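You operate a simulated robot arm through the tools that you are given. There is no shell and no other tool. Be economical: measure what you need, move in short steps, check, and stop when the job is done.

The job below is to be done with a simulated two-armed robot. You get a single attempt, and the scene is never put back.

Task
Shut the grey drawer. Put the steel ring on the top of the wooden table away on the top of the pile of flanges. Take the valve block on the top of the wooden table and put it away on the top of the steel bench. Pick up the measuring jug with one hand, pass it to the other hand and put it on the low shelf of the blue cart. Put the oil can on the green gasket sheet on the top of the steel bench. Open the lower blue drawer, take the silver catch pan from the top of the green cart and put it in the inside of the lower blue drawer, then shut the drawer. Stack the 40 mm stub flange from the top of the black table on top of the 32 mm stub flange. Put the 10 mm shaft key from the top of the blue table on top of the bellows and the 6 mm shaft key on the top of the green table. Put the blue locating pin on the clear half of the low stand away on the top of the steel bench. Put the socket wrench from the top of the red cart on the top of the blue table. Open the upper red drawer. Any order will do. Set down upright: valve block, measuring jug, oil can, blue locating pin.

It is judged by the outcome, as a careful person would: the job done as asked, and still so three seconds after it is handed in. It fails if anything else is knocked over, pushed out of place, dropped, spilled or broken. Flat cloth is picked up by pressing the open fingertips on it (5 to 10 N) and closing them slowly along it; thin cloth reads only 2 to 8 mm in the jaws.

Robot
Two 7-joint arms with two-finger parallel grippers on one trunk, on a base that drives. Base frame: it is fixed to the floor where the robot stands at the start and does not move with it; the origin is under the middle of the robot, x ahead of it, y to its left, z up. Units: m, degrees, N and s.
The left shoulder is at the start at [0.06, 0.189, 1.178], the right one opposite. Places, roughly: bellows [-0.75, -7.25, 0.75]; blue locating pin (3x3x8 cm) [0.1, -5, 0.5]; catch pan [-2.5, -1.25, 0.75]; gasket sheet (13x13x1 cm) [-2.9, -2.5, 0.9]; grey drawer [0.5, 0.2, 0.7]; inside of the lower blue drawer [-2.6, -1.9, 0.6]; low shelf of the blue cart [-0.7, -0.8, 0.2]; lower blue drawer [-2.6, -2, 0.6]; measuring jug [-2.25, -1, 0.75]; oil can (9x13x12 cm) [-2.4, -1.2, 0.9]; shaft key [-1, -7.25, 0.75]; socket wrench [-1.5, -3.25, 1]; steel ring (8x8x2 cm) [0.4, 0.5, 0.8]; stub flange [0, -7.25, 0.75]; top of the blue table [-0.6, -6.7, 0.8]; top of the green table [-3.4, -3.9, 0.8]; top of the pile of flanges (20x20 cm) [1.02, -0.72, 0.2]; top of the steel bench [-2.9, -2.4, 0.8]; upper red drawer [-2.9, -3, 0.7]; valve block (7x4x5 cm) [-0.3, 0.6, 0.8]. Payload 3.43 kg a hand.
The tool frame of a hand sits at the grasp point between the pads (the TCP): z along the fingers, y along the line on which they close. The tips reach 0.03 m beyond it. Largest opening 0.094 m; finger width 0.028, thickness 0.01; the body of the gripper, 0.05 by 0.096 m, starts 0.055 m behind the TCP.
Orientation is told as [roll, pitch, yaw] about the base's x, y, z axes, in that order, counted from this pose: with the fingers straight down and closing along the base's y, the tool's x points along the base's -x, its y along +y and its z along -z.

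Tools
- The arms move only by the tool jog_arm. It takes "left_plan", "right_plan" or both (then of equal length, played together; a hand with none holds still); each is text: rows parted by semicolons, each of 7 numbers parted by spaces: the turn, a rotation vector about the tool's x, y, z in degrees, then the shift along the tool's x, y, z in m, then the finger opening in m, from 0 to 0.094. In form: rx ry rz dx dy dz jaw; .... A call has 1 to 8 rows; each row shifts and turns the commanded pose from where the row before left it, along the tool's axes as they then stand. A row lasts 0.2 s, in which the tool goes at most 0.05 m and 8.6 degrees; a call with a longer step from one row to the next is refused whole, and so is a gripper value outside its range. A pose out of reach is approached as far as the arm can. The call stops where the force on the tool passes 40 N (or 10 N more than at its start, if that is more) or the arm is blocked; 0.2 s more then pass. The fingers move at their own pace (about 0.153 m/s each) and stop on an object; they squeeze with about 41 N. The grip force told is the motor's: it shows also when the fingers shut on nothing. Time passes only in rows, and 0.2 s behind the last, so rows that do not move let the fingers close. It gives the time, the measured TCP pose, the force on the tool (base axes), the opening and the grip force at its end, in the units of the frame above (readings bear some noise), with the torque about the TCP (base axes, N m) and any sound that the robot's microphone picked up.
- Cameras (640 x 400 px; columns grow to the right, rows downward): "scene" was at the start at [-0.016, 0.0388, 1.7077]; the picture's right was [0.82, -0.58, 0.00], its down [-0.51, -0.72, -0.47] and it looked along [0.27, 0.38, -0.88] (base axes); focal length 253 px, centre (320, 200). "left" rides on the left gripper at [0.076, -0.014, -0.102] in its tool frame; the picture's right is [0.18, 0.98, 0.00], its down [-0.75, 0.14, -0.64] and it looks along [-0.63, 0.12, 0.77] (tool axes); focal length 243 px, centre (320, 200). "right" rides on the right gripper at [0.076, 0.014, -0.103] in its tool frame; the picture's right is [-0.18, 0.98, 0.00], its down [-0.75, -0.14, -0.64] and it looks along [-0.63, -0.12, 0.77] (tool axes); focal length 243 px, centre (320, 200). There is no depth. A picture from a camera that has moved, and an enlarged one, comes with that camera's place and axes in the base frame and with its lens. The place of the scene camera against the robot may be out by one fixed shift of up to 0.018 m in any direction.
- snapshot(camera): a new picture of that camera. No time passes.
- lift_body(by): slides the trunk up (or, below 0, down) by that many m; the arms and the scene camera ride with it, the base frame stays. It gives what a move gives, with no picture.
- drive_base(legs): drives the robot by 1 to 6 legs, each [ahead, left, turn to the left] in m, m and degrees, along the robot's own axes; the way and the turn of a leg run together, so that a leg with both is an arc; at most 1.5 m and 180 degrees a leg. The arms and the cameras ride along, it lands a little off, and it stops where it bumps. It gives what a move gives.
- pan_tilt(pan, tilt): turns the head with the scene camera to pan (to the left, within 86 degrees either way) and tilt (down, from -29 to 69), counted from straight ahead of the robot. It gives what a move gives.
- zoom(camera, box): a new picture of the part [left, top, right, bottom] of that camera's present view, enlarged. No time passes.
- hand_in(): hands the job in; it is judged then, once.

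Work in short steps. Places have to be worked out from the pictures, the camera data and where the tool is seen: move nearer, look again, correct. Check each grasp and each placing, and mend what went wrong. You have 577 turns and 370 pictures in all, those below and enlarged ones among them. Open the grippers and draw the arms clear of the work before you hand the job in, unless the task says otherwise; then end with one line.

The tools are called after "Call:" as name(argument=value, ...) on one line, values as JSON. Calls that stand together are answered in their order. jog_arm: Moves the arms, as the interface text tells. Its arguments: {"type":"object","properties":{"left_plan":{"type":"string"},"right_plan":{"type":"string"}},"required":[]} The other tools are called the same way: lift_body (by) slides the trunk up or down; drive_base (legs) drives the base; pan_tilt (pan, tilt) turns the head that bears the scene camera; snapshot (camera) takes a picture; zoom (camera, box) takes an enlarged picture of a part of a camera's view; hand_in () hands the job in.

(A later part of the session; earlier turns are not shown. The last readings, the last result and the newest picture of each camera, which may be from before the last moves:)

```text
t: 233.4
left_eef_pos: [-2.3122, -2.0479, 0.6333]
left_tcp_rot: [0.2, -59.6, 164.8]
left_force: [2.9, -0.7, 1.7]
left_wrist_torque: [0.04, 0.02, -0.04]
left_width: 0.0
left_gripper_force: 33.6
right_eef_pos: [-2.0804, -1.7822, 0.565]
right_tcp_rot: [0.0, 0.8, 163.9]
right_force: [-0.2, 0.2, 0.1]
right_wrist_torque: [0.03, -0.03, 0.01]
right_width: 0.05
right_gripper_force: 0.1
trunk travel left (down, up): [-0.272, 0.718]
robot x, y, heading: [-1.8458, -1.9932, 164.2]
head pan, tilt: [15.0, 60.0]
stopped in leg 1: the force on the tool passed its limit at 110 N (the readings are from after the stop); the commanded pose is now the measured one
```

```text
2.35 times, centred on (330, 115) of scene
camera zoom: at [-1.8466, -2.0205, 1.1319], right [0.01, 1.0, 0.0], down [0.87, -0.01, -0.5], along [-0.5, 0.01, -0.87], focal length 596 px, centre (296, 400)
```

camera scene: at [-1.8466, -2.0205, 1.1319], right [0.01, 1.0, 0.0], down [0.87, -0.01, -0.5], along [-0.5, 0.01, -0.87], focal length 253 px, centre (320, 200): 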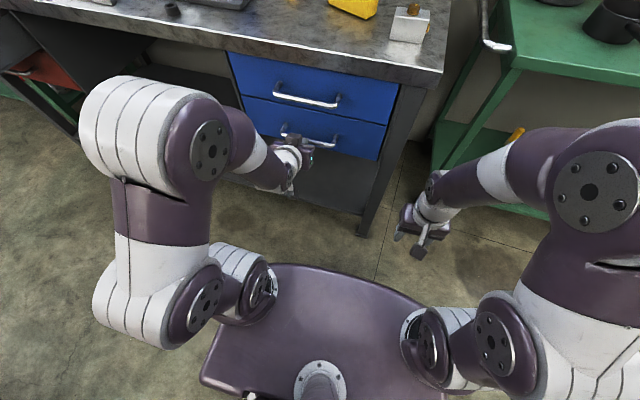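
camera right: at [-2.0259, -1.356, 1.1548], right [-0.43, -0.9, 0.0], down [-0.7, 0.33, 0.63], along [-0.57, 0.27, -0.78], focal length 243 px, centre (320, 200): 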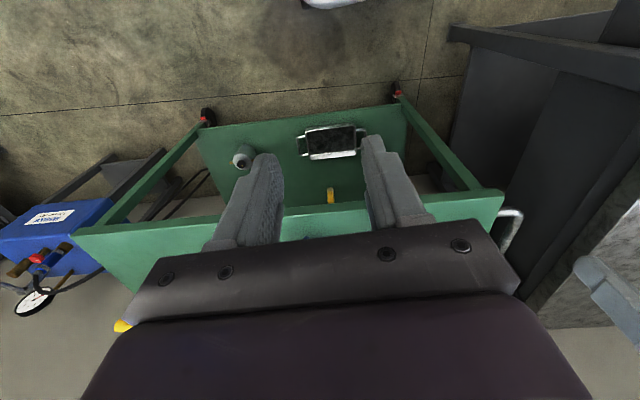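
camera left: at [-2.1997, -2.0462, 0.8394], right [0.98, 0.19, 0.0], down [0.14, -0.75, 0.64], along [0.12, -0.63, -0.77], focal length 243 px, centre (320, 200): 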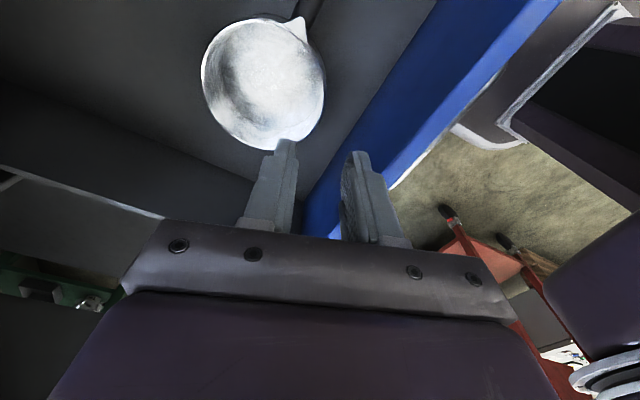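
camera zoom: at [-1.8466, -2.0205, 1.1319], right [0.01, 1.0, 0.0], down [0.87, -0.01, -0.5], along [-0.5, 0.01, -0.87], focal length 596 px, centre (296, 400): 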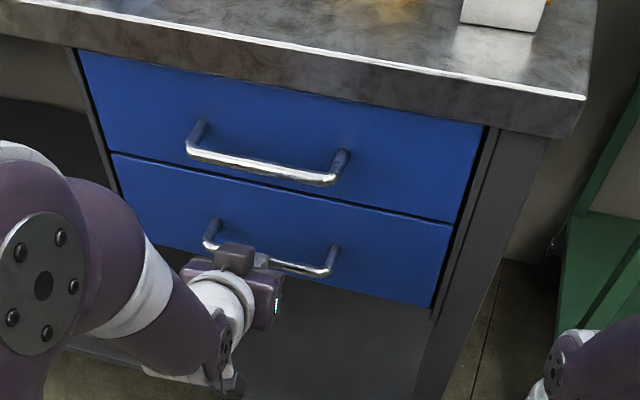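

The drawer is shut. I back off, raise the trunk and straighten the left hand; next is the oil can on the green cart.

Call:
drive_base(legs=[[-0.2, 0, 0]])

Call:
lift_body(by=0.4)

Call:
jog_arm(left_plan="0 8.5 0 0 0 0 0.06; 0 8.5 0 0 0 0 0.06; 0 8.5 0 0 0 0 0.06; 0 8.5 0 0 0 0 0.06; 0 8.5 0 0 0 0 0.06; 0 8.5 0 0 0 0 0.06; 0 8.5 0 0 0 0 0.06")

Call:
drive_base(legs=[[0.05, -0.55, 0], [0.2, -0.1, 0]])

Call:
pan_tilt(pan=-5, tilt=55)

Call:
snapshot(camera="scene")

```text
t: 235.0
left_eef_pos: [-2.1167, -2.1022, 0.6328]
left_tcp_rot: [0.2, -59.6, 164.8]
left_force: [0.3, 0.3, 0.2]
left_wrist_torque: [0.0, 0.01, -0.02]
left_width: 0.0
left_gripper_force: 32.3
right_eef_pos: [-1.8842, -1.8368, 0.5658]
right_tcp_rot: [-0.1, 0.8, 163.8]
right_force: [0.1, -0.1, 0.2]
right_wrist_torque: [0.01, 0.02, 0.0]
right_width: 0.0498
right_gripper_force: 0.0
trunk travel left (down, up): [-0.272, 0.718]
robot x, y, heading: [-1.6499, -2.0446, 164.0]
head pan, tilt: [15.0, 60.0]
```

```text
t: 238.8
left_eef_pos: [-2.1186, -2.1031, 1.0322]
left_tcp_rot: [0.2, -59.5, 164.8]
left_force: [-0.1, 0.1, 0.5]
left_wrist_torque: [-0.01, 0.02, 0.0]
left_width: 0.0
left_gripper_force: 33.0
right_eef_pos: [-1.8853, -1.8362, 0.9655]
right_tcp_rot: [-0.2, 0.9, 164.0]
right_force: [0.3, 1.0, -1.0]
right_wrist_torque: [0.01, -0.04, 0.03]
right_width: 0.05
right_gripper_force: 0.1
trunk travel left (down, up): [-0.672, 0.318]
robot x, y, heading: [-1.6513, -2.0464, 163.9]
head pan, tilt: [15.0, 60.0]
```

```text
t: 240.4
left_eef_pos: [-2.118, -2.1022, 1.0338]
left_tcp_rot: [0.3, -9.9, 165.1]
left_force: [-0.2, -0.3, 0.6]
left_wrist_torque: [-0.01, 0.0, 0.02]
left_width: 0.0601
left_gripper_force: 0.0
left hand out of reach, approached as far as the arm can: row 4
right_eef_pos: [-1.8842, -1.8372, 0.965]
right_tcp_rot: [-0.2, 0.9, 164.0]
right_force: [-0.5, 0.4, 0.2]
right_wrist_torque: [-0.01, -0.01, 0.04]
right_width: 0.05
right_gripper_force: 0.0
trunk travel left (down, up): [-0.672, 0.318]
robot x, y, heading: [-1.6531, -2.0454, 164.0]
head pan, tilt: [15.0, 60.0]
```

```text
t: 244.9
left_eef_pos: [-2.186, -1.411, 1.0312]
left_tcp_rot: [0.2, -10.0, 164.7]
left_force: [-0.2, -0.3, -0.6]
left_wrist_torque: [-0.05, -0.06, 0.02]
left_width: 0.0602
left_gripper_force: 0.0
right_eef_pos: [-1.9512, -1.1453, 0.9647]
right_tcp_rot: [-0.1, 1.0, 163.6]
right_force: [-0.3, -0.5, 0.3]
right_wrist_torque: [-0.01, -0.02, 0.0]
right_width: 0.05
right_gripper_force: 0.0
trunk travel left (down, up): [-0.672, 0.318]
robot x, y, heading: [-1.7217, -1.3579, 163.8]
head pan, tilt: [15.0, 60.0]
```

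```text
t: 245.7
left_eef_pos: [-2.1854, -1.411, 1.0328]
left_tcp_rot: [0.2, -9.9, 164.8]
left_force: [-0.4, 0.2, -0.3]
left_wrist_torque: [-0.01, 0.01, 0.0]
left_width: 0.0599
left_gripper_force: 0.1
right_eef_pos: [-1.9528, -1.1449, 0.9645]
right_tcp_rot: [-0.1, 0.8, 163.6]
right_force: [0.5, 0.6, -0.3]
right_wrist_torque: [0.0, 0.0, 0.01]
right_width: 0.0501
right_gripper_force: 0.1
trunk travel left (down, up): [-0.672, 0.318]
robot x, y, heading: [-1.7156, -1.3544, 163.4]
head pan, tilt: [-5.0, 55.0]
```

```text
267 pictures are left
camera scene: at [-1.7206, -1.3604, 1.538], right [0.36, 0.93, 0.0], down [0.76, -0.29, -0.57], along [-0.54, 0.21, -0.82], focal length 253 px, centre (320, 200)
```

scene: 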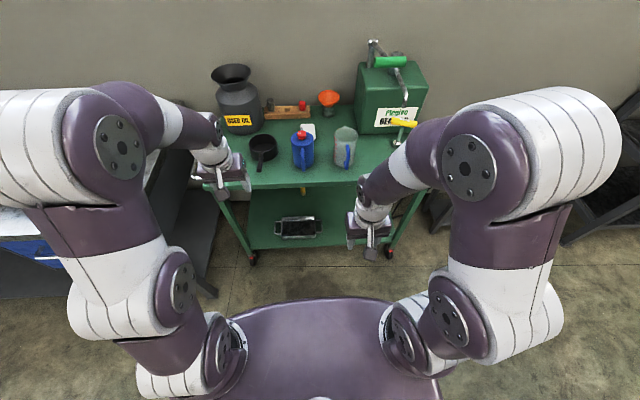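

Call:
zoom(camera="scene", box=[220, 80, 420, 205])

Call:
snapshot(camera="left")

Call:
snapshot(camera="right")

```text
3.20 times, centred on (320, 142) of scene
camera zoom: at [-1.7206, -1.3604, 1.538], right [0.36, 0.93, 0.0], down [0.76, -0.29, -0.57], along [-0.54, 0.21, -0.82], focal length 810 px, centre (320, 384)
```

zoom: 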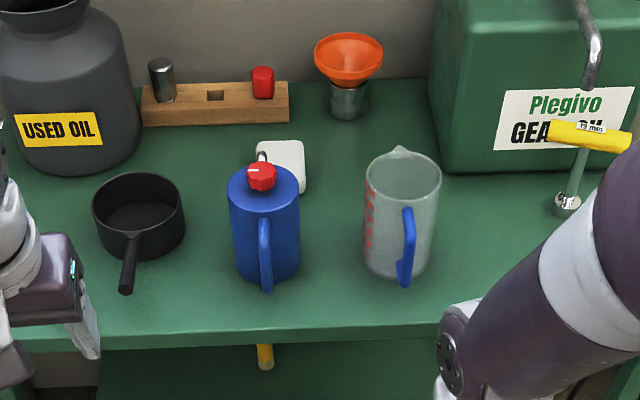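

```text
265 pictures are left
camera left: at [-2.0927, -1.4213, 1.1198], right [-0.08, -1.0, -0.03], down [-0.64, 0.03, 0.76], along [-0.76, 0.08, -0.64], focal length 243 px, centre (320, 200)
```

left: 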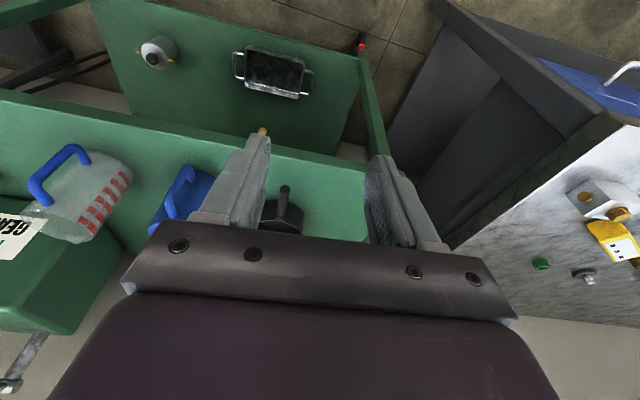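

```text
264 pictures are left
camera right: at [-1.8845, -1.18, 1.0696], right [-0.45, -0.89, 0.0], down [-0.69, 0.35, 0.63], along [-0.56, 0.29, -0.78], focal length 243 px, centre (320, 200)
```

right: 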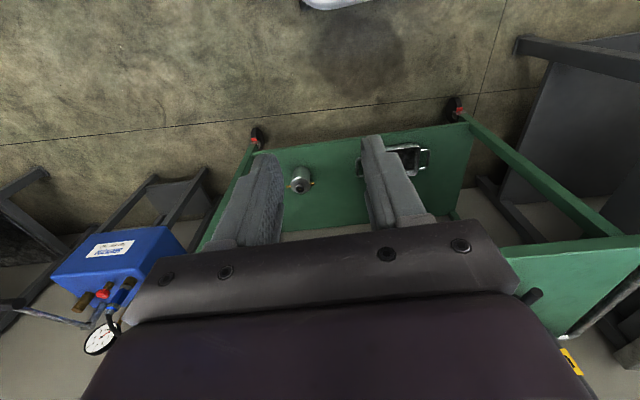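

Both handles point toward me — handy. I straighten the left hand and drive so the oil can's handle is in front of the left arm.

Call:
jog_arm(left_plan="0 5 0 0 0 0 0.06; 0 4.9 0 0 0 0 0.06")

Call:
drive_base(legs=[[0.13, -0.13, 0]])

Call:
snapshot(camera="left")

Call:
zoom(camera="scene", box=[220, 80, 420, 240])

```text
t: 246.3
left_eef_pos: [-2.1856, -1.4095, 1.0329]
left_tcp_rot: [0.2, -0.1, 164.8]
left_force: [-0.4, 0.2, 0.3]
left_wrist_torque: [-0.01, 0.01, -0.01]
left_width: 0.06
left_gripper_force: 0.1
right_eef_pos: [-1.9526, -1.1457, 0.9656]
right_tcp_rot: [-0.2, 1.0, 163.7]
right_force: [-0.4, 0.9, 0.0]
right_wrist_torque: [0.06, 0.0, -0.05]
right_width: 0.0501
right_gripper_force: 0.1
trunk travel left (down, up): [-0.672, 0.318]
robot x, y, heading: [-1.7179, -1.3584, 163.9]
head pan, tilt: [-5.0, 55.0]
```

```text
t: 247.9
left_eef_pos: [-2.2745, -1.2479, 1.0323]
left_tcp_rot: [0.3, -0.1, 164.8]
left_force: [-0.5, 0.6, 0.2]
left_wrist_torque: [-0.04, -0.04, 0.02]
left_width: 0.06
left_gripper_force: 0.1
right_eef_pos: [-2.0403, -0.9832, 0.9646]
right_tcp_rot: [-0.1, 0.8, 163.6]
right_force: [-0.1, 0.6, -0.5]
right_wrist_torque: [-0.05, -0.01, -0.02]
right_width: 0.0501
right_gripper_force: 0.1
trunk travel left (down, up): [-0.672, 0.318]
robot x, y, heading: [-1.8047, -1.1952, 163.9]
head pan, tilt: [-5.0, 55.0]
```

```text
263 pictures are left
camera left: at [-2.1976, -1.2553, 1.1344], right [-0.08, -1.0, 0.0], down [-0.76, 0.06, 0.64], along [-0.64, 0.05, -0.77], focal length 243 px, centre (320, 200)
```

left: 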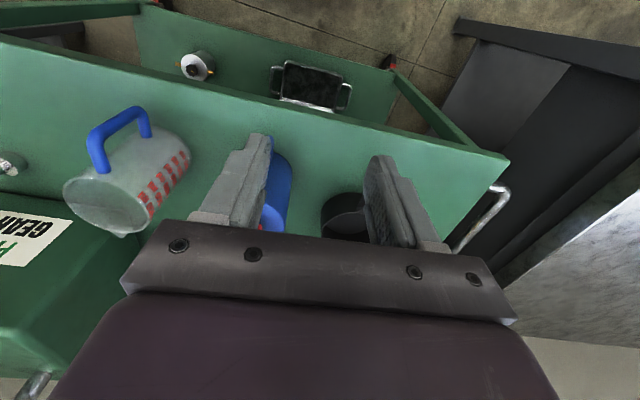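

```text
2.50 times, centred on (320, 160) of scene
camera zoom: at [-1.81, -1.198, 1.538], right [0.36, 0.93, 0.0], down [0.76, -0.3, -0.57], along [-0.53, 0.21, -0.82], focal length 633 px, centre (320, 300)
```

zoom: 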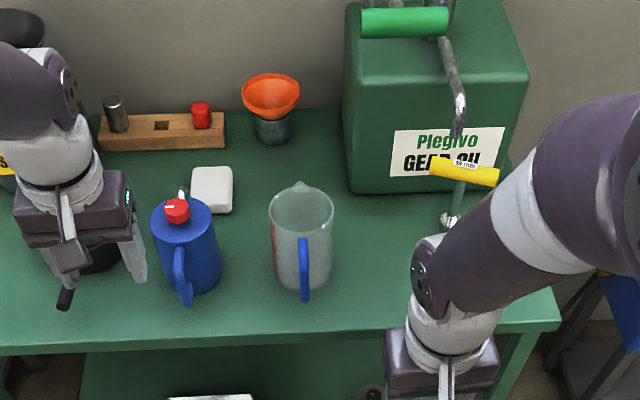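

Triangulated: oil can cap ≈(-2.384,-1.164,0.945), handle bar ≈(-2.317,-1.184). I move the left hand above the handle and look.

Call:
jog_arm(left_plan="0 0 0 -0.029 -0.0254 0 0.06; 0 0 0 -0.029 -0.0254 0 0.06; 0 0 0 0 0 0.02 0.06; 0 0 0 0 0 0 0.06")

Call:
snapshot(camera="left")

Call:
zoom(camera="scene", box=[220, 80, 420, 240])

```text
t: 248.9
left_eef_pos: [-2.3134, -1.1854, 1.0079]
left_tcp_rot: [0.2, -0.1, 164.8]
left_force: [0.3, 0.1, 0.8]
left_wrist_torque: [-0.01, -0.06, -0.04]
left_width: 0.0602
left_gripper_force: 0.0
left hand out of reach, approached as far as the arm can: row 2
right_eef_pos: [-2.0406, -0.9848, 0.9643]
right_tcp_rot: [-0.1, 1.0, 163.6]
right_force: [-0.9, -0.6, -0.1]
right_wrist_torque: [-0.04, 0.02, 0.03]
right_width: 0.0501
right_gripper_force: 0.0
trunk travel left (down, up): [-0.672, 0.318]
robot x, y, heading: [-1.804, -1.1881, 164.1]
head pan, tilt: [-5.0, 55.0]
```

```text
261 pictures are left
camera left: at [-2.236, -1.1927, 1.109], right [-0.08, -1.0, 0.0], down [-0.76, 0.06, 0.64], along [-0.64, 0.05, -0.76], focal length 243 px, centre (320, 200)
```

left: 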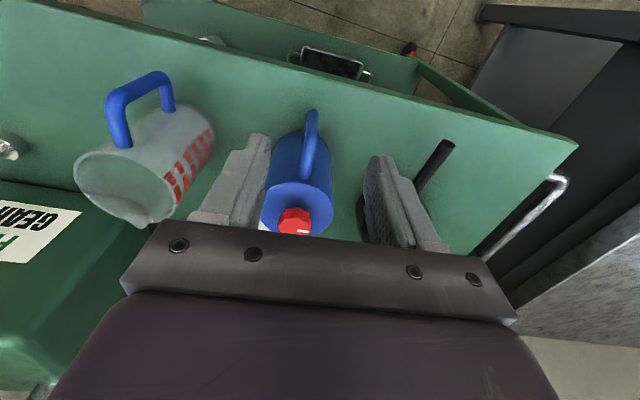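

```text
2.50 times, centred on (320, 160) of scene
camera zoom: at [-1.8098, -1.1981, 1.538], right [0.36, 0.93, 0.0], down [0.76, -0.3, -0.57], along [-0.53, 0.21, -0.82], focal length 633 px, centre (320, 300)
```

zoom: 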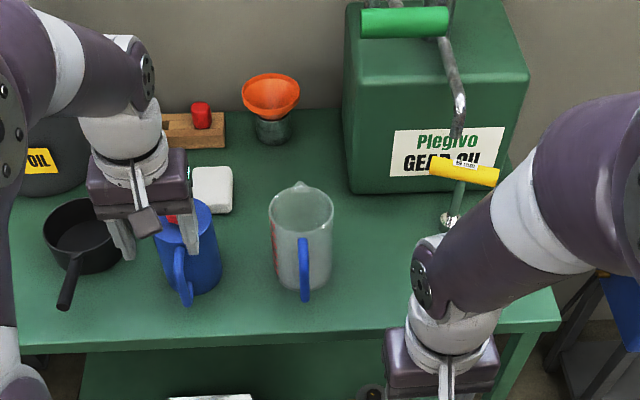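

Handle outer bar ≈(-2.332,-1.178). I adjust, then lower and check alignment.

Call:
jog_arm(left_plan="0 0 0 -0.0225 -0.0015 0.02 0.05; 0 0 0 0 0 0.02 0.05; 0 0 0 0 0 0 0.05")

Call:
snapshot(camera="left")

```text
t: 249.7
left_eef_pos: [-2.3343, -1.1805, 0.9679]
left_tcp_rot: [0.2, 0.0, 164.9]
left_force: [0.0, -0.2, 0.3]
left_wrist_torque: [-0.05, 0.0, -0.03]
left_width: 0.05
left_gripper_force: 0.1
right_eef_pos: [-2.0409, -0.9835, 0.966]
right_tcp_rot: [-0.1, 0.9, 163.6]
right_force: [0.1, -0.3, -0.3]
right_wrist_torque: [0.0, 0.0, 0.0]
right_width: 0.05
right_gripper_force: 0.1
trunk travel left (down, up): [-0.672, 0.318]
robot x, y, heading: [-1.8089, -1.1934, 163.8]
head pan, tilt: [-5.0, 55.0]
```

```text
259 pictures are left
camera left: at [-2.2571, -1.1869, 1.0693], right [-0.08, -1.0, 0.0], down [-0.76, 0.06, 0.64], along [-0.64, 0.05, -0.76], focal length 243 px, centre (320, 200)
```

left: 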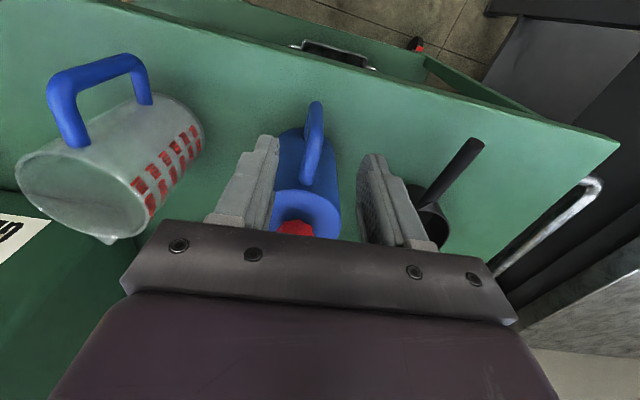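

Aligned. I descend 7.5 cm and close on the handle.

Call:
jog_arm(left_plan="0 0 0 0 0 0.03 0.05; 0 0 0 0 0 0.025 0.05; 0 0 0 0 0 0.02 0.05; 0 0 0 0 0 0 0.0; 0 0 0 0 0 0 0.0; 0 0 0 0 0 0 0.0")

Call:
snapshot(camera="left")

Call:
zoom(camera="scene", box=[220, 80, 420, 240])

```text
t: 251.1
left_eef_pos: [-2.3348, -1.1795, 0.8934]
left_tcp_rot: [0.2, -0.1, 164.9]
left_force: [-1.2, 0.3, 0.3]
left_wrist_torque: [-0.02, -0.03, -0.05]
left_width: 0.017
left_gripper_force: 41.0
right_eef_pos: [-2.0409, -0.9842, 0.9641]
right_tcp_rot: [-0.1, 0.8, 163.7]
right_force: [-0.9, 0.2, 0.2]
right_wrist_torque: [0.03, -0.01, -0.02]
right_width: 0.0498
right_gripper_force: 0.0
trunk travel left (down, up): [-0.672, 0.318]
robot x, y, heading: [-1.8045, -1.1925, 164.0]
head pan, tilt: [-5.0, 55.0]
```

```text
258 pictures are left
camera left: at [-2.2578, -1.1869, 0.9944], right [-0.08, -1.0, 0.0], down [-0.76, 0.06, 0.64], along [-0.64, 0.05, -0.76], focal length 243 px, centre (320, 200)
```

left: 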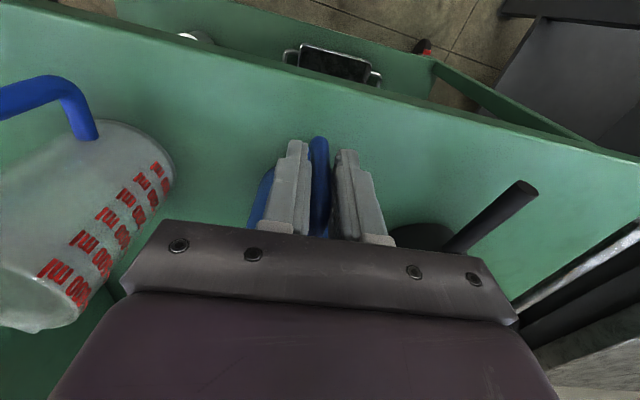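

```text
2.50 times, centred on (320, 160) of scene
camera zoom: at [-1.8099, -1.1986, 1.538], right [0.36, 0.93, 0.0], down [0.76, -0.3, -0.57], along [-0.53, 0.21, -0.82], focal length 633 px, centre (320, 300)
```

zoom: 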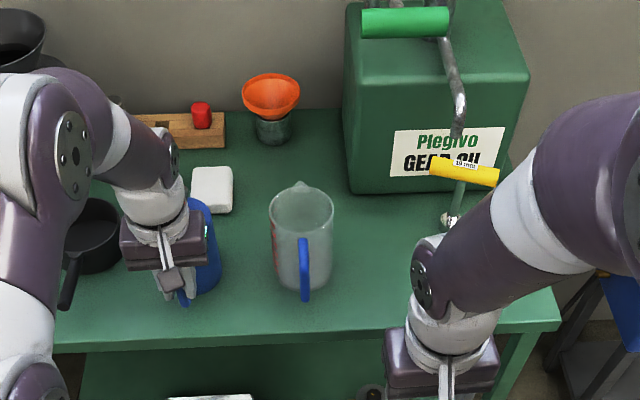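

Handle gripped (17 mm). I lift slightly and check that the can hangs upright.

Call:
jog_arm(left_plan="0 0 0 0 0 -0.02 0.0; 0 0 0 0 0 -0.03 0.0; 0 0 0 0 0 -0.04 0.0; 0 0 0 0 0 0 0.0")

Call:
zoom(camera="scene", box=[200, 60, 360, 240])

Call:
snapshot(camera="left")

```text
t: 252.1
left_eef_pos: [-2.3371, -1.179, 0.9828]
left_tcp_rot: [0.2, 0.1, 164.9]
left_force: [-0.4, 0.2, -6.2]
left_wrist_torque: [-0.17, -0.44, -0.01]
left_width: 0.017
left_gripper_force: 41.2
right_eef_pos: [-2.0424, -0.9841, 0.9654]
right_tcp_rot: [-0.1, 0.9, 163.6]
right_force: [0.2, 0.2, 0.6]
right_wrist_torque: [-0.01, -0.04, -0.01]
right_width: 0.05
right_gripper_force: 0.0
trunk travel left (down, up): [-0.672, 0.318]
robot x, y, heading: [-1.8052, -1.1924, 164.0]
head pan, tilt: [-5.0, 55.0]
```

```text
2.22 times, centred on (280, 150) of scene
camera zoom: at [-1.8112, -1.1985, 1.538], right [0.36, 0.93, 0.0], down [0.76, -0.3, -0.57], along [-0.53, 0.21, -0.82], focal length 563 px, centre (409, 311)
```

zoom: 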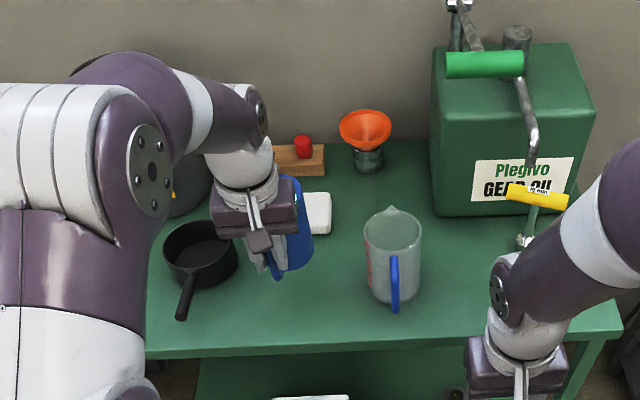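

```text
255 pictures are left
camera left: at [-2.26, -1.1872, 1.0844], right [-0.08, -1.0, 0.0], down [-0.76, 0.06, 0.64], along [-0.64, 0.05, -0.77], focal length 243 px, centre (320, 200)
```

left: 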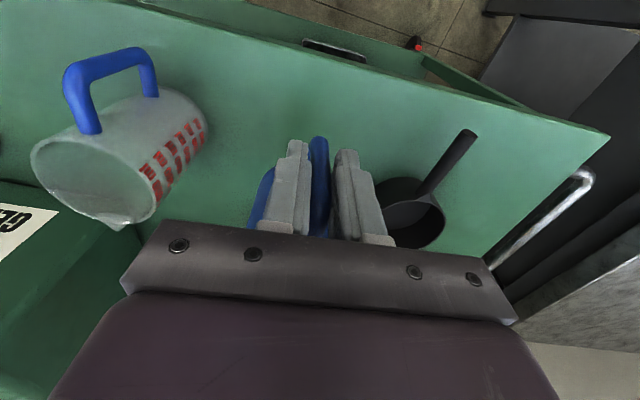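

Can is upright and secure (6 N). I raise, back off, slide left along the bench to the gasket sheet.

Call:
lift_body(by=0.12)

Call:
drive_base(legs=[[-0.26, 0, 0], [0, 0.7, 0], [0, 0.6, 0]])

Call:
pan_tilt(pan=10, tilt=45)

Call:
snapshot(camera="scene")

```text
t: 253.6
left_eef_pos: [-2.3369, -1.181, 1.1019]
left_tcp_rot: [0.2, -0.1, 164.8]
left_force: [0.3, -0.6, -6.4]
left_wrist_torque: [-0.22, -0.48, 0.01]
left_width: 0.0172
left_gripper_force: 40.7
right_eef_pos: [-2.0413, -0.9845, 1.0849]
right_tcp_rot: [-0.1, 0.8, 163.6]
right_force: [-0.4, -0.2, 0.2]
right_wrist_torque: [0.02, -0.02, -0.01]
right_width: 0.0498
right_gripper_force: 0.0
trunk travel left (down, up): [-0.792, 0.198]
robot x, y, heading: [-1.8077, -1.1936, 163.8]
head pan, tilt: [-5.0, 55.0]
```

```text
t: 261.9
left_eef_pos: [-2.4453, -2.5264, 1.1026]
left_tcp_rot: [0.2, -0.1, 165.4]
left_force: [-0.2, 0.3, -5.5]
left_wrist_torque: [-0.1, -0.45, 0.0]
left_width: 0.017
left_gripper_force: 40.4
right_eef_pos: [-2.1529, -2.3273, 1.0859]
right_tcp_rot: [-0.1, 0.9, 164.3]
right_force: [0.7, 0.5, -0.3]
right_wrist_torque: [-0.02, 0.01, 0.0]
right_width: 0.0501
right_gripper_force: 0.1
trunk travel left (down, up): [-0.792, 0.198]
robot x, y, heading: [-1.9144, -2.5344, 164.4]
head pan, tilt: [-5.0, 55.0]
```

```text
t: 262.7
left_eef_pos: [-2.4452, -2.5269, 1.1014]
left_tcp_rot: [0.1, 0.1, 165.4]
left_force: [0.0, 0.2, -6.3]
left_wrist_torque: [-0.1, -0.48, -0.01]
left_width: 0.0166
left_gripper_force: 40.7
right_eef_pos: [-2.1517, -2.328, 1.0845]
right_tcp_rot: [-0.1, 0.9, 164.2]
right_force: [-0.2, -0.1, 0.8]
right_wrist_torque: [0.02, 0.03, 0.01]
right_width: 0.05
right_gripper_force: 0.0
trunk travel left (down, up): [-0.792, 0.198]
robot x, y, heading: [-1.9142, -2.5346, 164.4]
head pan, tilt: [10.0, 45.0]
```

```text
254 pictures are left
camera scene: at [-1.9327, -2.5577, 1.6714], right [0.1, 1.0, 0.0], down [0.7, -0.07, -0.71], along [-0.7, 0.07, -0.71], focal length 253 px, centre (320, 200)
```

scene: 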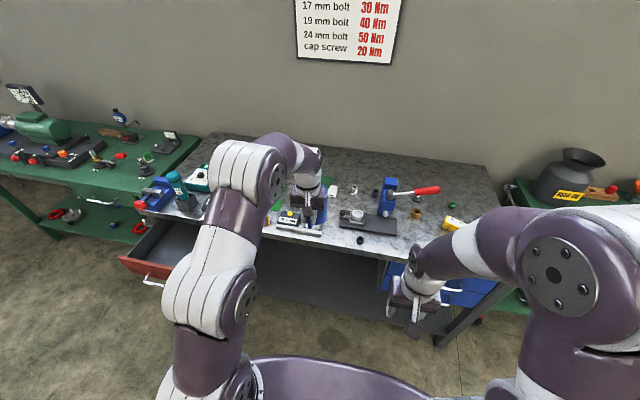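

Call:
drive_base(legs=[[0.15, 0, 0]])

Call:
snapshot(camera="left")

Call:
zoom(camera="scene", box=[220, 120, 460, 280])

```text
t: 264.1
left_eef_pos: [-2.591, -2.4871, 1.1029]
left_tcp_rot: [0.2, -0.2, 165.5]
left_force: [1.1, -1.2, -6.1]
left_wrist_torque: [-0.18, -0.43, 0.01]
left_width: 0.0171
left_gripper_force: 41.0
right_eef_pos: [-2.2985, -2.288, 1.0866]
right_tcp_rot: [-0.2, 0.9, 164.4]
right_force: [0.0, 0.3, -0.3]
right_wrist_torque: [0.02, 0.0, 0.0]
right_width: 0.0499
right_gripper_force: 0.0
trunk travel left (down, up): [-0.792, 0.198]
robot x, y, heading: [-2.0645, -2.4939, 164.7]
head pan, tilt: [10.0, 45.0]
```

```text
253 pictures are left
camera left: at [-2.514, -2.494, 1.2051], right [-0.07, -1.0, 0.0], down [-0.76, 0.05, 0.64], along [-0.64, 0.04, -0.76], focal length 243 px, centre (320, 200)
```

left: 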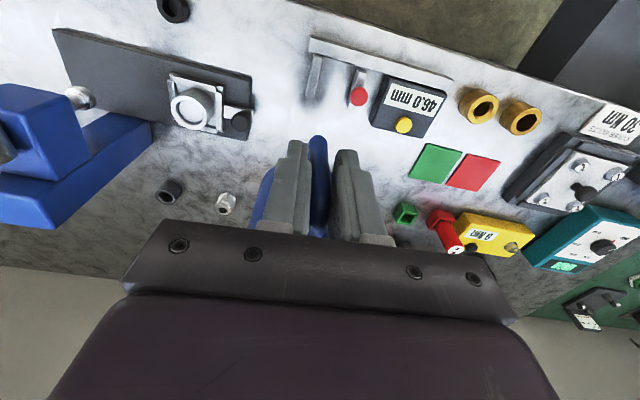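

```text
2.50 times, centred on (340, 200) of scene
camera zoom: at [-2.0777, -2.5173, 1.6715], right [0.09, 1.0, 0.0], down [0.7, -0.07, -0.71], along [-0.7, 0.07, -0.71], focal length 633 px, centre (270, 200)
```

zoom: 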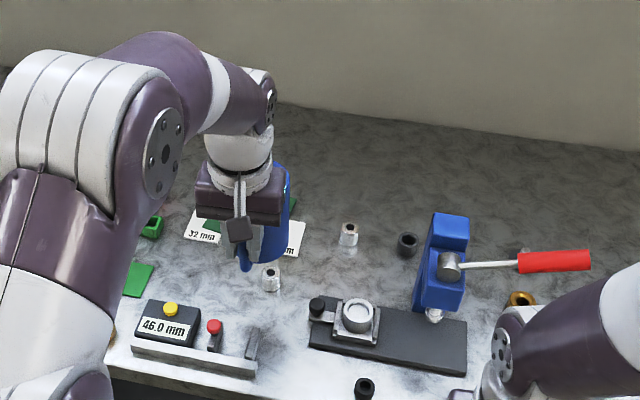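

Call:
snapshot(camera="right")

Call:
pan_tilt(pan=-20, tilt=45)

Call:
snapshot(camera="scene")

```text
251 pictures are left
camera right: at [-2.2306, -2.3215, 1.1897], right [-0.44, -0.9, 0.0], down [-0.7, 0.34, 0.63], along [-0.56, 0.28, -0.78], focal length 243 px, centre (320, 200)
```

right: 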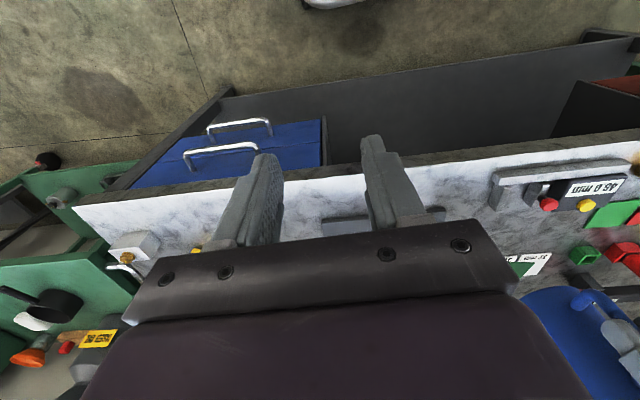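

```text
t: 265.0
left_eef_pos: [-2.5929, -2.4884, 1.1029]
left_tcp_rot: [0.2, -0.1, 165.4]
left_force: [0.4, 0.1, -5.4]
left_wrist_torque: [-0.12, -0.42, -0.02]
left_width: 0.0169
left_gripper_force: 41.0
right_eef_pos: [-2.2986, -2.2883, 1.0865]
right_tcp_rot: [0.0, 0.9, 164.4]
right_force: [-0.4, -0.8, -0.5]
right_wrist_torque: [-0.02, 0.0, 0.0]
right_width: 0.0501
right_gripper_force: 0.1
trunk travel left (down, up): [-0.792, 0.198]
robot x, y, heading: [-2.0659, -2.4924, 164.5]
head pan, tilt: [-20.0, 45.0]
```

```text
250 pictures are left
camera scene: at [-2.0645, -2.4776, 1.6714], right [0.58, 0.82, 0.0], down [0.58, -0.41, -0.71], along [-0.58, 0.41, -0.71], focal length 253 px, centre (320, 200)
```

scene: 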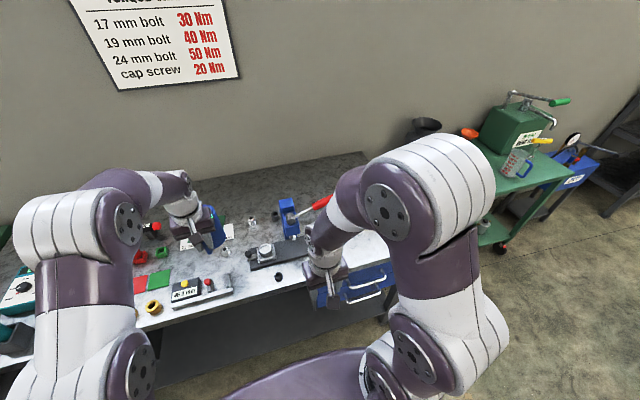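

The can hides the gasket. I step right 0.2 m to see it clearly.

Call:
drive_base(legs=[[0, -0.22, 0]])

Call:
pan_tilt(pan=30, tilt=45)

Call:
snapshot(camera="scene")

Call:
snapshot(camera="left")

```text
t: 266.7
left_eef_pos: [-2.5334, -2.2737, 1.1015]
left_tcp_rot: [0.3, 0.0, 165.5]
left_force: [0.5, 0.5, -6.0]
left_wrist_torque: [0.03, -0.46, 0.02]
left_width: 0.0172
left_gripper_force: 41.0
right_eef_pos: [-2.24, -2.073, 1.0856]
right_tcp_rot: [0.0, 0.9, 164.2]
right_force: [0.0, -0.1, -0.7]
right_wrist_torque: [-0.03, 0.02, -0.01]
right_width: 0.05
right_gripper_force: 0.1
trunk travel left (down, up): [-0.792, 0.198]
robot x, y, heading: [-2.0037, -2.2813, 164.5]
head pan, tilt: [-20.0, 45.0]
```

```text
t: 267.9
left_eef_pos: [-2.5333, -2.2725, 1.1023]
left_tcp_rot: [0.3, 0.0, 165.4]
left_force: [0.2, 0.3, -6.4]
left_wrist_torque: [0.04, -0.45, 0.0]
left_width: 0.0173
left_gripper_force: 41.3
right_eef_pos: [-2.2398, -2.074, 1.0846]
right_tcp_rot: [-0.2, 0.9, 164.2]
right_force: [0.2, 0.2, 0.2]
right_wrist_torque: [-0.02, -0.02, -0.03]
right_width: 0.0499
right_gripper_force: 0.1
trunk travel left (down, up): [-0.792, 0.198]
robot x, y, heading: [-2.0059, -2.2809, 163.9]
head pan, tilt: [30.0, 45.0]
```

```text
249 pictures are left
camera scene: at [-2.0187, -2.3311, 1.6714], right [-0.25, 0.97, 0.0], down [0.69, 0.18, -0.71], along [-0.68, -0.18, -0.71], focal length 253 px, centre (320, 200)
```

scene: 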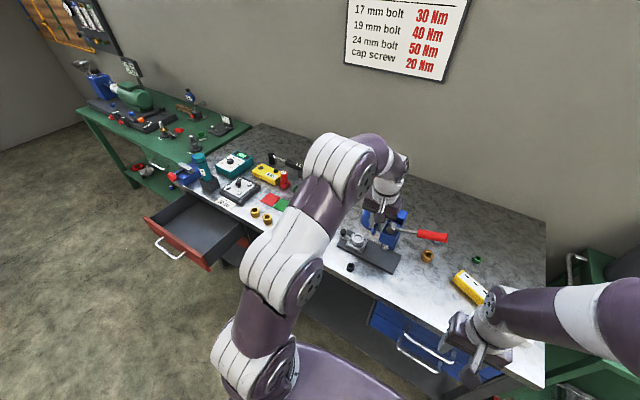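

```text
248 pictures are left
camera left: at [-2.4564, -2.2789, 1.2043], right [-0.07, -1.0, 0.0], down [-0.76, 0.06, 0.64], along [-0.64, 0.04, -0.77], focal length 243 px, centre (320, 200)
```

left: 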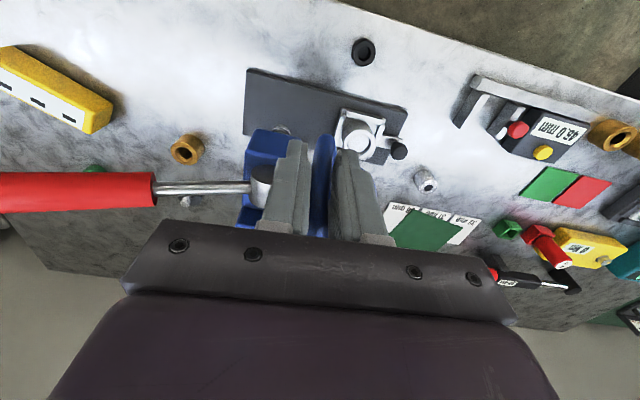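

Call:
zoom(camera="left", box=[340, 130, 540, 270])

```text
2.86 times, centred on (440, 200) of left
camera zoom: at [-2.4564, -2.2789, 1.2043], right [-0.07, -1.0, 0.0], down [-0.76, 0.06, 0.64], along [-0.64, 0.04, -0.77], focal length 693 px, centre (-23, 200)
```

zoom: 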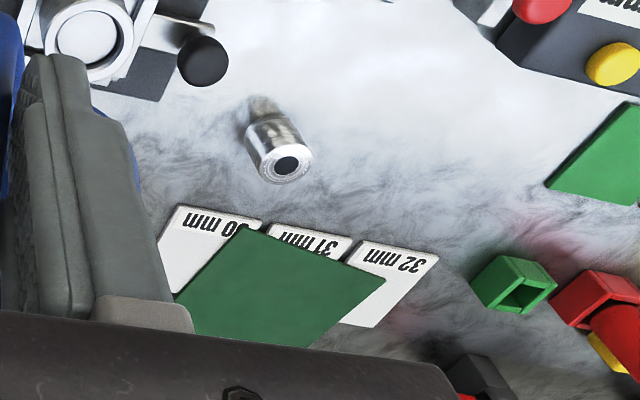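

The gasket's centre comes out at ≈(-2.855,-2.480). The can's axis is 58 mm beyond the TCP, so I need TCP≈(-2.80,-2.50). I drive left, then forward.

Call:
drive_base(legs=[[0, 0.25, 0], [0.13, 0, 0]])

Call:
lift_body(by=-0.07)

Call:
snapshot(camera="left")

```text
t: 270.6
left_eef_pos: [-2.723, -2.4786, 1.104]
left_tcp_rot: [0.2, -0.2, 165.3]
left_force: [-0.3, 0.3, -5.5]
left_wrist_torque: [-0.02, -0.44, 0.02]
left_width: 0.0171
left_gripper_force: 41.8
right_eef_pos: [-2.4283, -2.2783, 1.0854]
right_tcp_rot: [-0.1, 0.8, 164.2]
right_force: [0.4, -1.2, -0.3]
right_wrist_torque: [-0.01, 0.01, 0.0]
right_width: 0.0499
right_gripper_force: 0.0
trunk travel left (down, up): [-0.792, 0.198]
robot x, y, heading: [-2.1946, -2.4862, 164.3]
head pan, tilt: [30.0, 45.0]
```

```text
t: 271.7
left_eef_pos: [-2.7221, -2.478, 1.0327]
left_tcp_rot: [0.1, 0.0, 165.4]
left_force: [0.1, 0.2, -6.8]
left_wrist_torque: [0.0, -0.48, 0.02]
left_width: 0.017
left_gripper_force: 40.8
right_eef_pos: [-2.4286, -2.2775, 1.0153]
right_tcp_rot: [-0.1, 0.9, 164.2]
right_force: [0.4, 0.4, -0.1]
right_wrist_torque: [-0.02, 0.0, -0.02]
right_width: 0.05
right_gripper_force: 0.1
trunk travel left (down, up): [-0.722, 0.268]
robot x, y, heading: [-2.192, -2.4885, 164.2]
head pan, tilt: [30.0, 45.0]
```

```text
246 pictures are left
camera left: at [-2.6461, -2.484, 1.1344], right [-0.07, -1.0, 0.0], down [-0.76, 0.06, 0.64], along [-0.64, 0.04, -0.77], focal length 243 px, centre (320, 200)
```

left: 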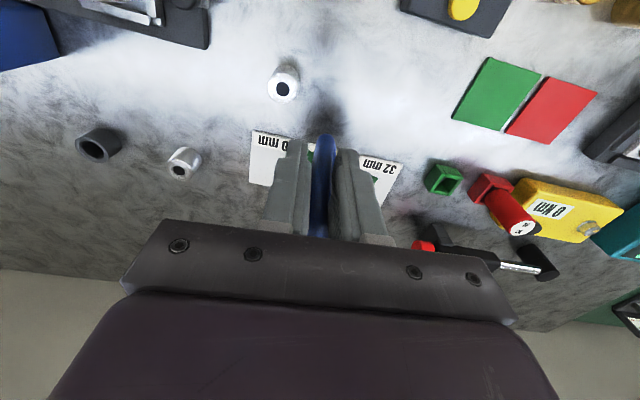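

Call:
jog_arm(left_plan="0 0 0 -0.035 0.02 0 0; 0 0 0 -0.035 0.02 0 0; 0 0 0 0 0 0.015 0; 0 0 0 0 0 0 0")

Call:
pan_tilt(pan=5, tilt=55)

Call:
snapshot(camera="scene")

Call:
snapshot(camera="left")

```text
t: 272.7
left_eef_pos: [-2.7798, -2.5087, 0.9973]
left_tcp_rot: [0.2, 0.1, 165.4]
left_force: [-0.3, 0.5, -5.7]
left_wrist_torque: [0.03, -0.47, -0.04]
left_width: 0.0172
left_gripper_force: 41.1
left hand out of reach, approached as far as the arm can: row 1, 2
right_eef_pos: [-2.4317, -2.2784, 1.0138]
right_tcp_rot: [-0.1, 0.9, 164.2]
right_force: [0.1, -0.4, 0.4]
right_wrist_torque: [0.01, 0.04, -0.03]
right_width: 0.05
right_gripper_force: 0.2
trunk travel left (down, up): [-0.722, 0.268]
robot x, y, heading: [-2.1918, -2.4824, 164.0]
head pan, tilt: [30.0, 45.0]
```

```text
t: 273.6
left_eef_pos: [-2.7807, -2.5074, 0.9971]
left_tcp_rot: [0.2, 0.1, 165.4]
left_force: [0.0, -0.2, -5.3]
left_wrist_torque: [-0.03, -0.47, -0.01]
left_width: 0.017
left_gripper_force: 40.8
right_eef_pos: [-2.4291, -2.2789, 1.0155]
right_tcp_rot: [-0.1, 0.9, 164.3]
right_force: [1.1, -0.5, 0.3]
right_wrist_torque: [0.01, 0.03, -0.02]
right_width: 0.0499
right_gripper_force: 0.0
trunk travel left (down, up): [-0.722, 0.268]
robot x, y, heading: [-2.1946, -2.4837, 164.5]
head pan, tilt: [5.0, 55.0]
```

```text
245 pictures are left
camera scene: at [-2.201, -2.5031, 1.588], right [0.18, 0.98, 0.0], down [0.81, -0.15, -0.57], along [-0.56, 0.1, -0.82], focal length 253 px, centre (320, 200)
```

scene: 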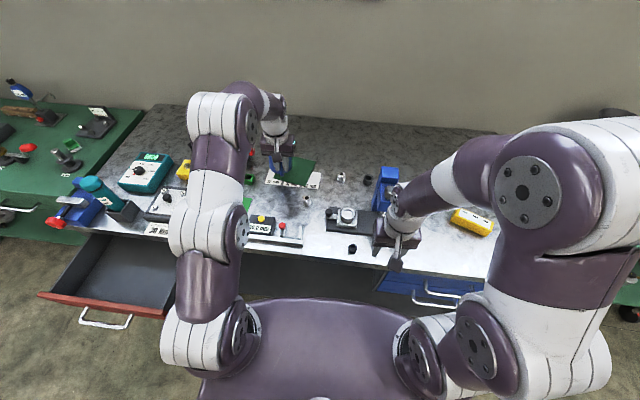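

```text
244 pictures are left
camera left: at [-2.7022, -2.5144, 1.0996], right [-0.07, -1.0, 0.0], down [-0.76, 0.06, 0.64], along [-0.64, 0.04, -0.77], focal length 243 px, centre (320, 200)
```

left: 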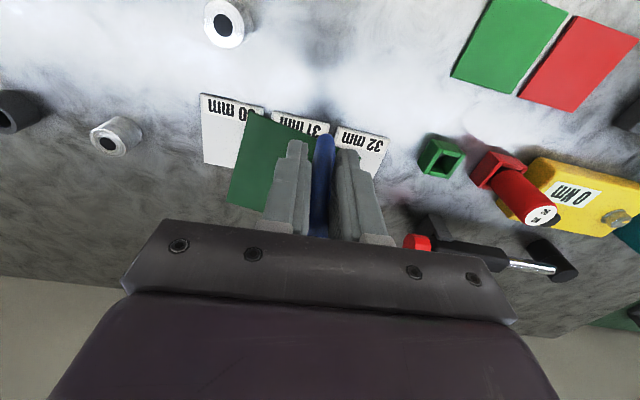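

Call:
zoom(camera="scene", box=[240, 130, 360, 210])

```text
5.00 times, centred on (300, 170) of scene
camera zoom: at [-2.201, -2.5031, 1.588], right [0.18, 0.98, 0.0], down [0.81, -0.15, -0.57], along [-0.56, 0.1, -0.82], focal length 1266 px, centre (420, 350)
```

zoom: 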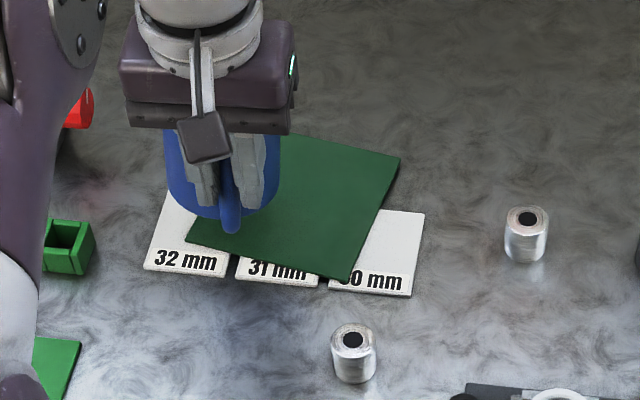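

Better view: the sheet's corners give a centre ≈(-2.873,-2.475). I edge 2.5 cm ahead and stretch the arm to TCP≈(-2.818,-2.494).

Call:
drive_base(legs=[[0.025, 0, 0]])

Call:
jog_arm(left_plan="0 0 0 -0.012 0 0.02 0; 0 0 0 -0.012 0 0.01 0; 0 0 0 0 0 0 0")

Call:
zoom(camera="scene", box=[240, 130, 360, 210])

```text
t: 274.4
left_eef_pos: [-2.8, -2.5025, 0.9996]
left_tcp_rot: [0.2, -0.3, 165.3]
left_force: [1.3, -0.3, -6.3]
left_wrist_torque: [-0.02, -0.44, -0.05]
left_width: 0.0171
left_gripper_force: 41.1
right_eef_pos: [-2.4517, -2.2721, 1.0168]
right_tcp_rot: [-0.1, 0.7, 164.2]
right_force: [-0.6, -0.9, 0.3]
right_wrist_torque: [0.01, 0.0, -0.03]
right_width: 0.05
right_gripper_force: 0.1
trunk travel left (down, up): [-0.722, 0.268]
robot x, y, heading: [-2.2153, -2.4776, 164.5]
head pan, tilt: [5.0, 55.0]
```

```text
t: 275.2
left_eef_pos: [-2.8258, -2.4966, 0.9683]
left_tcp_rot: [0.1, 0.0, 165.4]
left_force: [0.7, 0.5, -5.8]
left_wrist_torque: [-0.02, -0.48, -0.01]
left_width: 0.0172
left_gripper_force: 41.0
right_eef_pos: [-2.4526, -2.2726, 1.0148]
right_tcp_rot: [-0.1, 0.9, 164.2]
right_force: [0.2, 0.1, 0.0]
right_wrist_torque: [-0.03, 0.0, -0.02]
right_width: 0.05
right_gripper_force: 0.1
trunk travel left (down, up): [-0.722, 0.268]
robot x, y, heading: [-2.2163, -2.483, 164.5]
head pan, tilt: [5.0, 55.0]
```

```text
5.00 times, centred on (300, 170) of scene
camera zoom: at [-2.2246, -2.4965, 1.588], right [0.18, 0.98, 0.0], down [0.81, -0.15, -0.57], along [-0.56, 0.11, -0.82], focal length 1266 px, centre (420, 350)
```

zoom: 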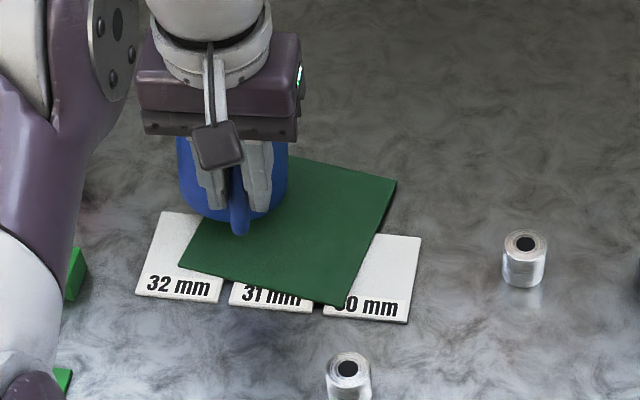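

Comparing the picture with the hand's predicted place shows the can ~2 cm too far left; I correct and look again.

Call:
jog_arm(left_plan="0 0 0 -0.008 -0.0205 0.01 0; 0 0 0 0 0 0 0")

Call:
zoom(camera="scene", box=[240, 130, 360, 210])

Call:
snapshot(camera="left")

```text
t: 275.8
left_eef_pos: [-2.8272, -2.4767, 0.9584]
left_tcp_rot: [0.2, 0.0, 165.4]
left_force: [-1.1, 0.4, -5.2]
left_wrist_torque: [0.02, -0.5, 0.0]
left_width: 0.0171
left_gripper_force: 41.1
right_eef_pos: [-2.453, -2.273, 1.0155]
right_tcp_rot: [-0.2, 1.0, 164.1]
right_force: [0.3, 1.4, -1.0]
right_wrist_torque: [0.0, 0.02, 0.0]
right_width: 0.0502
right_gripper_force: 0.1
trunk travel left (down, up): [-0.722, 0.268]
robot x, y, heading: [-2.2167, -2.4811, 164.6]
head pan, tilt: [5.0, 55.0]
```

```text
5.00 times, centred on (300, 170) of scene
camera zoom: at [-2.2241, -2.4973, 1.588], right [0.18, 0.98, 0.0], down [0.81, -0.15, -0.57], along [-0.56, 0.11, -0.82], focal length 1266 px, centre (420, 350)
```

zoom: 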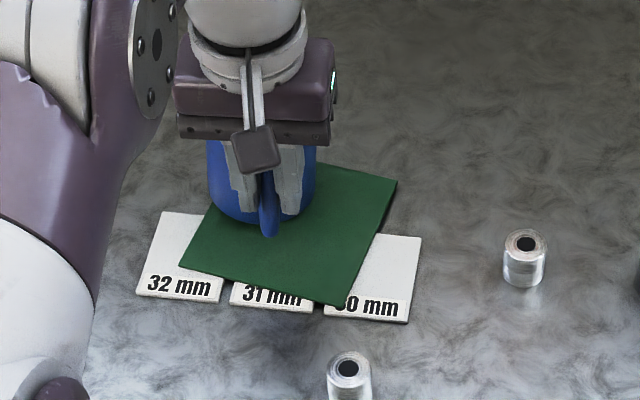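

```text
240 pictures are left
camera left: at [-2.7504, -2.4824, 1.0604], right [-0.07, -1.0, 0.0], down [-0.76, 0.06, 0.64], along [-0.64, 0.04, -0.77], focal length 243 px, centre (320, 200)
```

left: 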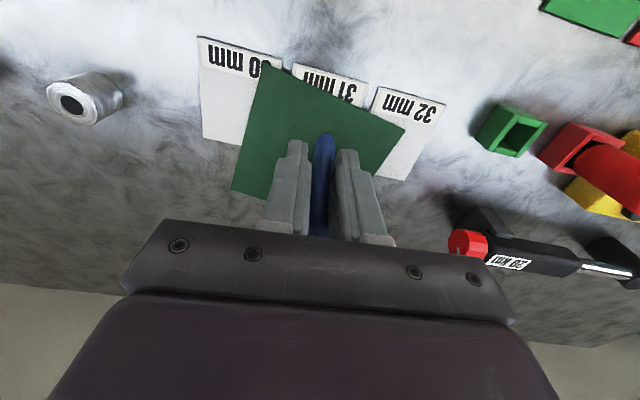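

The can's axis is now over the sheet's centre (≈(-2.878,-2.464)). I lower until contact.

Call:
jog_arm(left_plan="0 0 0 0 0 0.006 0; 0 0 0 0 0 0.005 0; 0 0 0 0 0 0.005 0; 0 0 0 0 0 0.005 0; 0 0 0 0 0 0.004 0; 0 0 0 0 0 0.004 0; 0 0 0 0 0 0.004 0; 0 0 0 0 0 0.004 0")

```text
t: 276.8
left_eef_pos: [-2.827, -2.4761, 0.9439]
left_tcp_rot: [0.2, -0.7, 165.5]
left_force: [13.6, -8.4, 25.9]
left_wrist_torque: [0.15, 0.06, 0.07]
left_width: 0.0175
left_gripper_force: 41.1
right_eef_pos: [-2.4488, -2.2739, 1.0157]
right_tcp_rot: [-0.1, 0.6, 164.2]
right_force: [-0.3, -0.4, -0.2]
right_wrist_torque: [0.01, 0.0, -0.01]
right_width: 0.0499
right_gripper_force: 0.0
trunk travel left (down, up): [-0.722, 0.268]
robot x, y, heading: [-2.2171, -2.4818, 164.4]
head pan, tilt: [5.0, 55.0]
stopped in row 5 (left hand): the force on the tool passed its limit at 60 N (the readings are from after the stop); the commanded pose is now the measured one
```

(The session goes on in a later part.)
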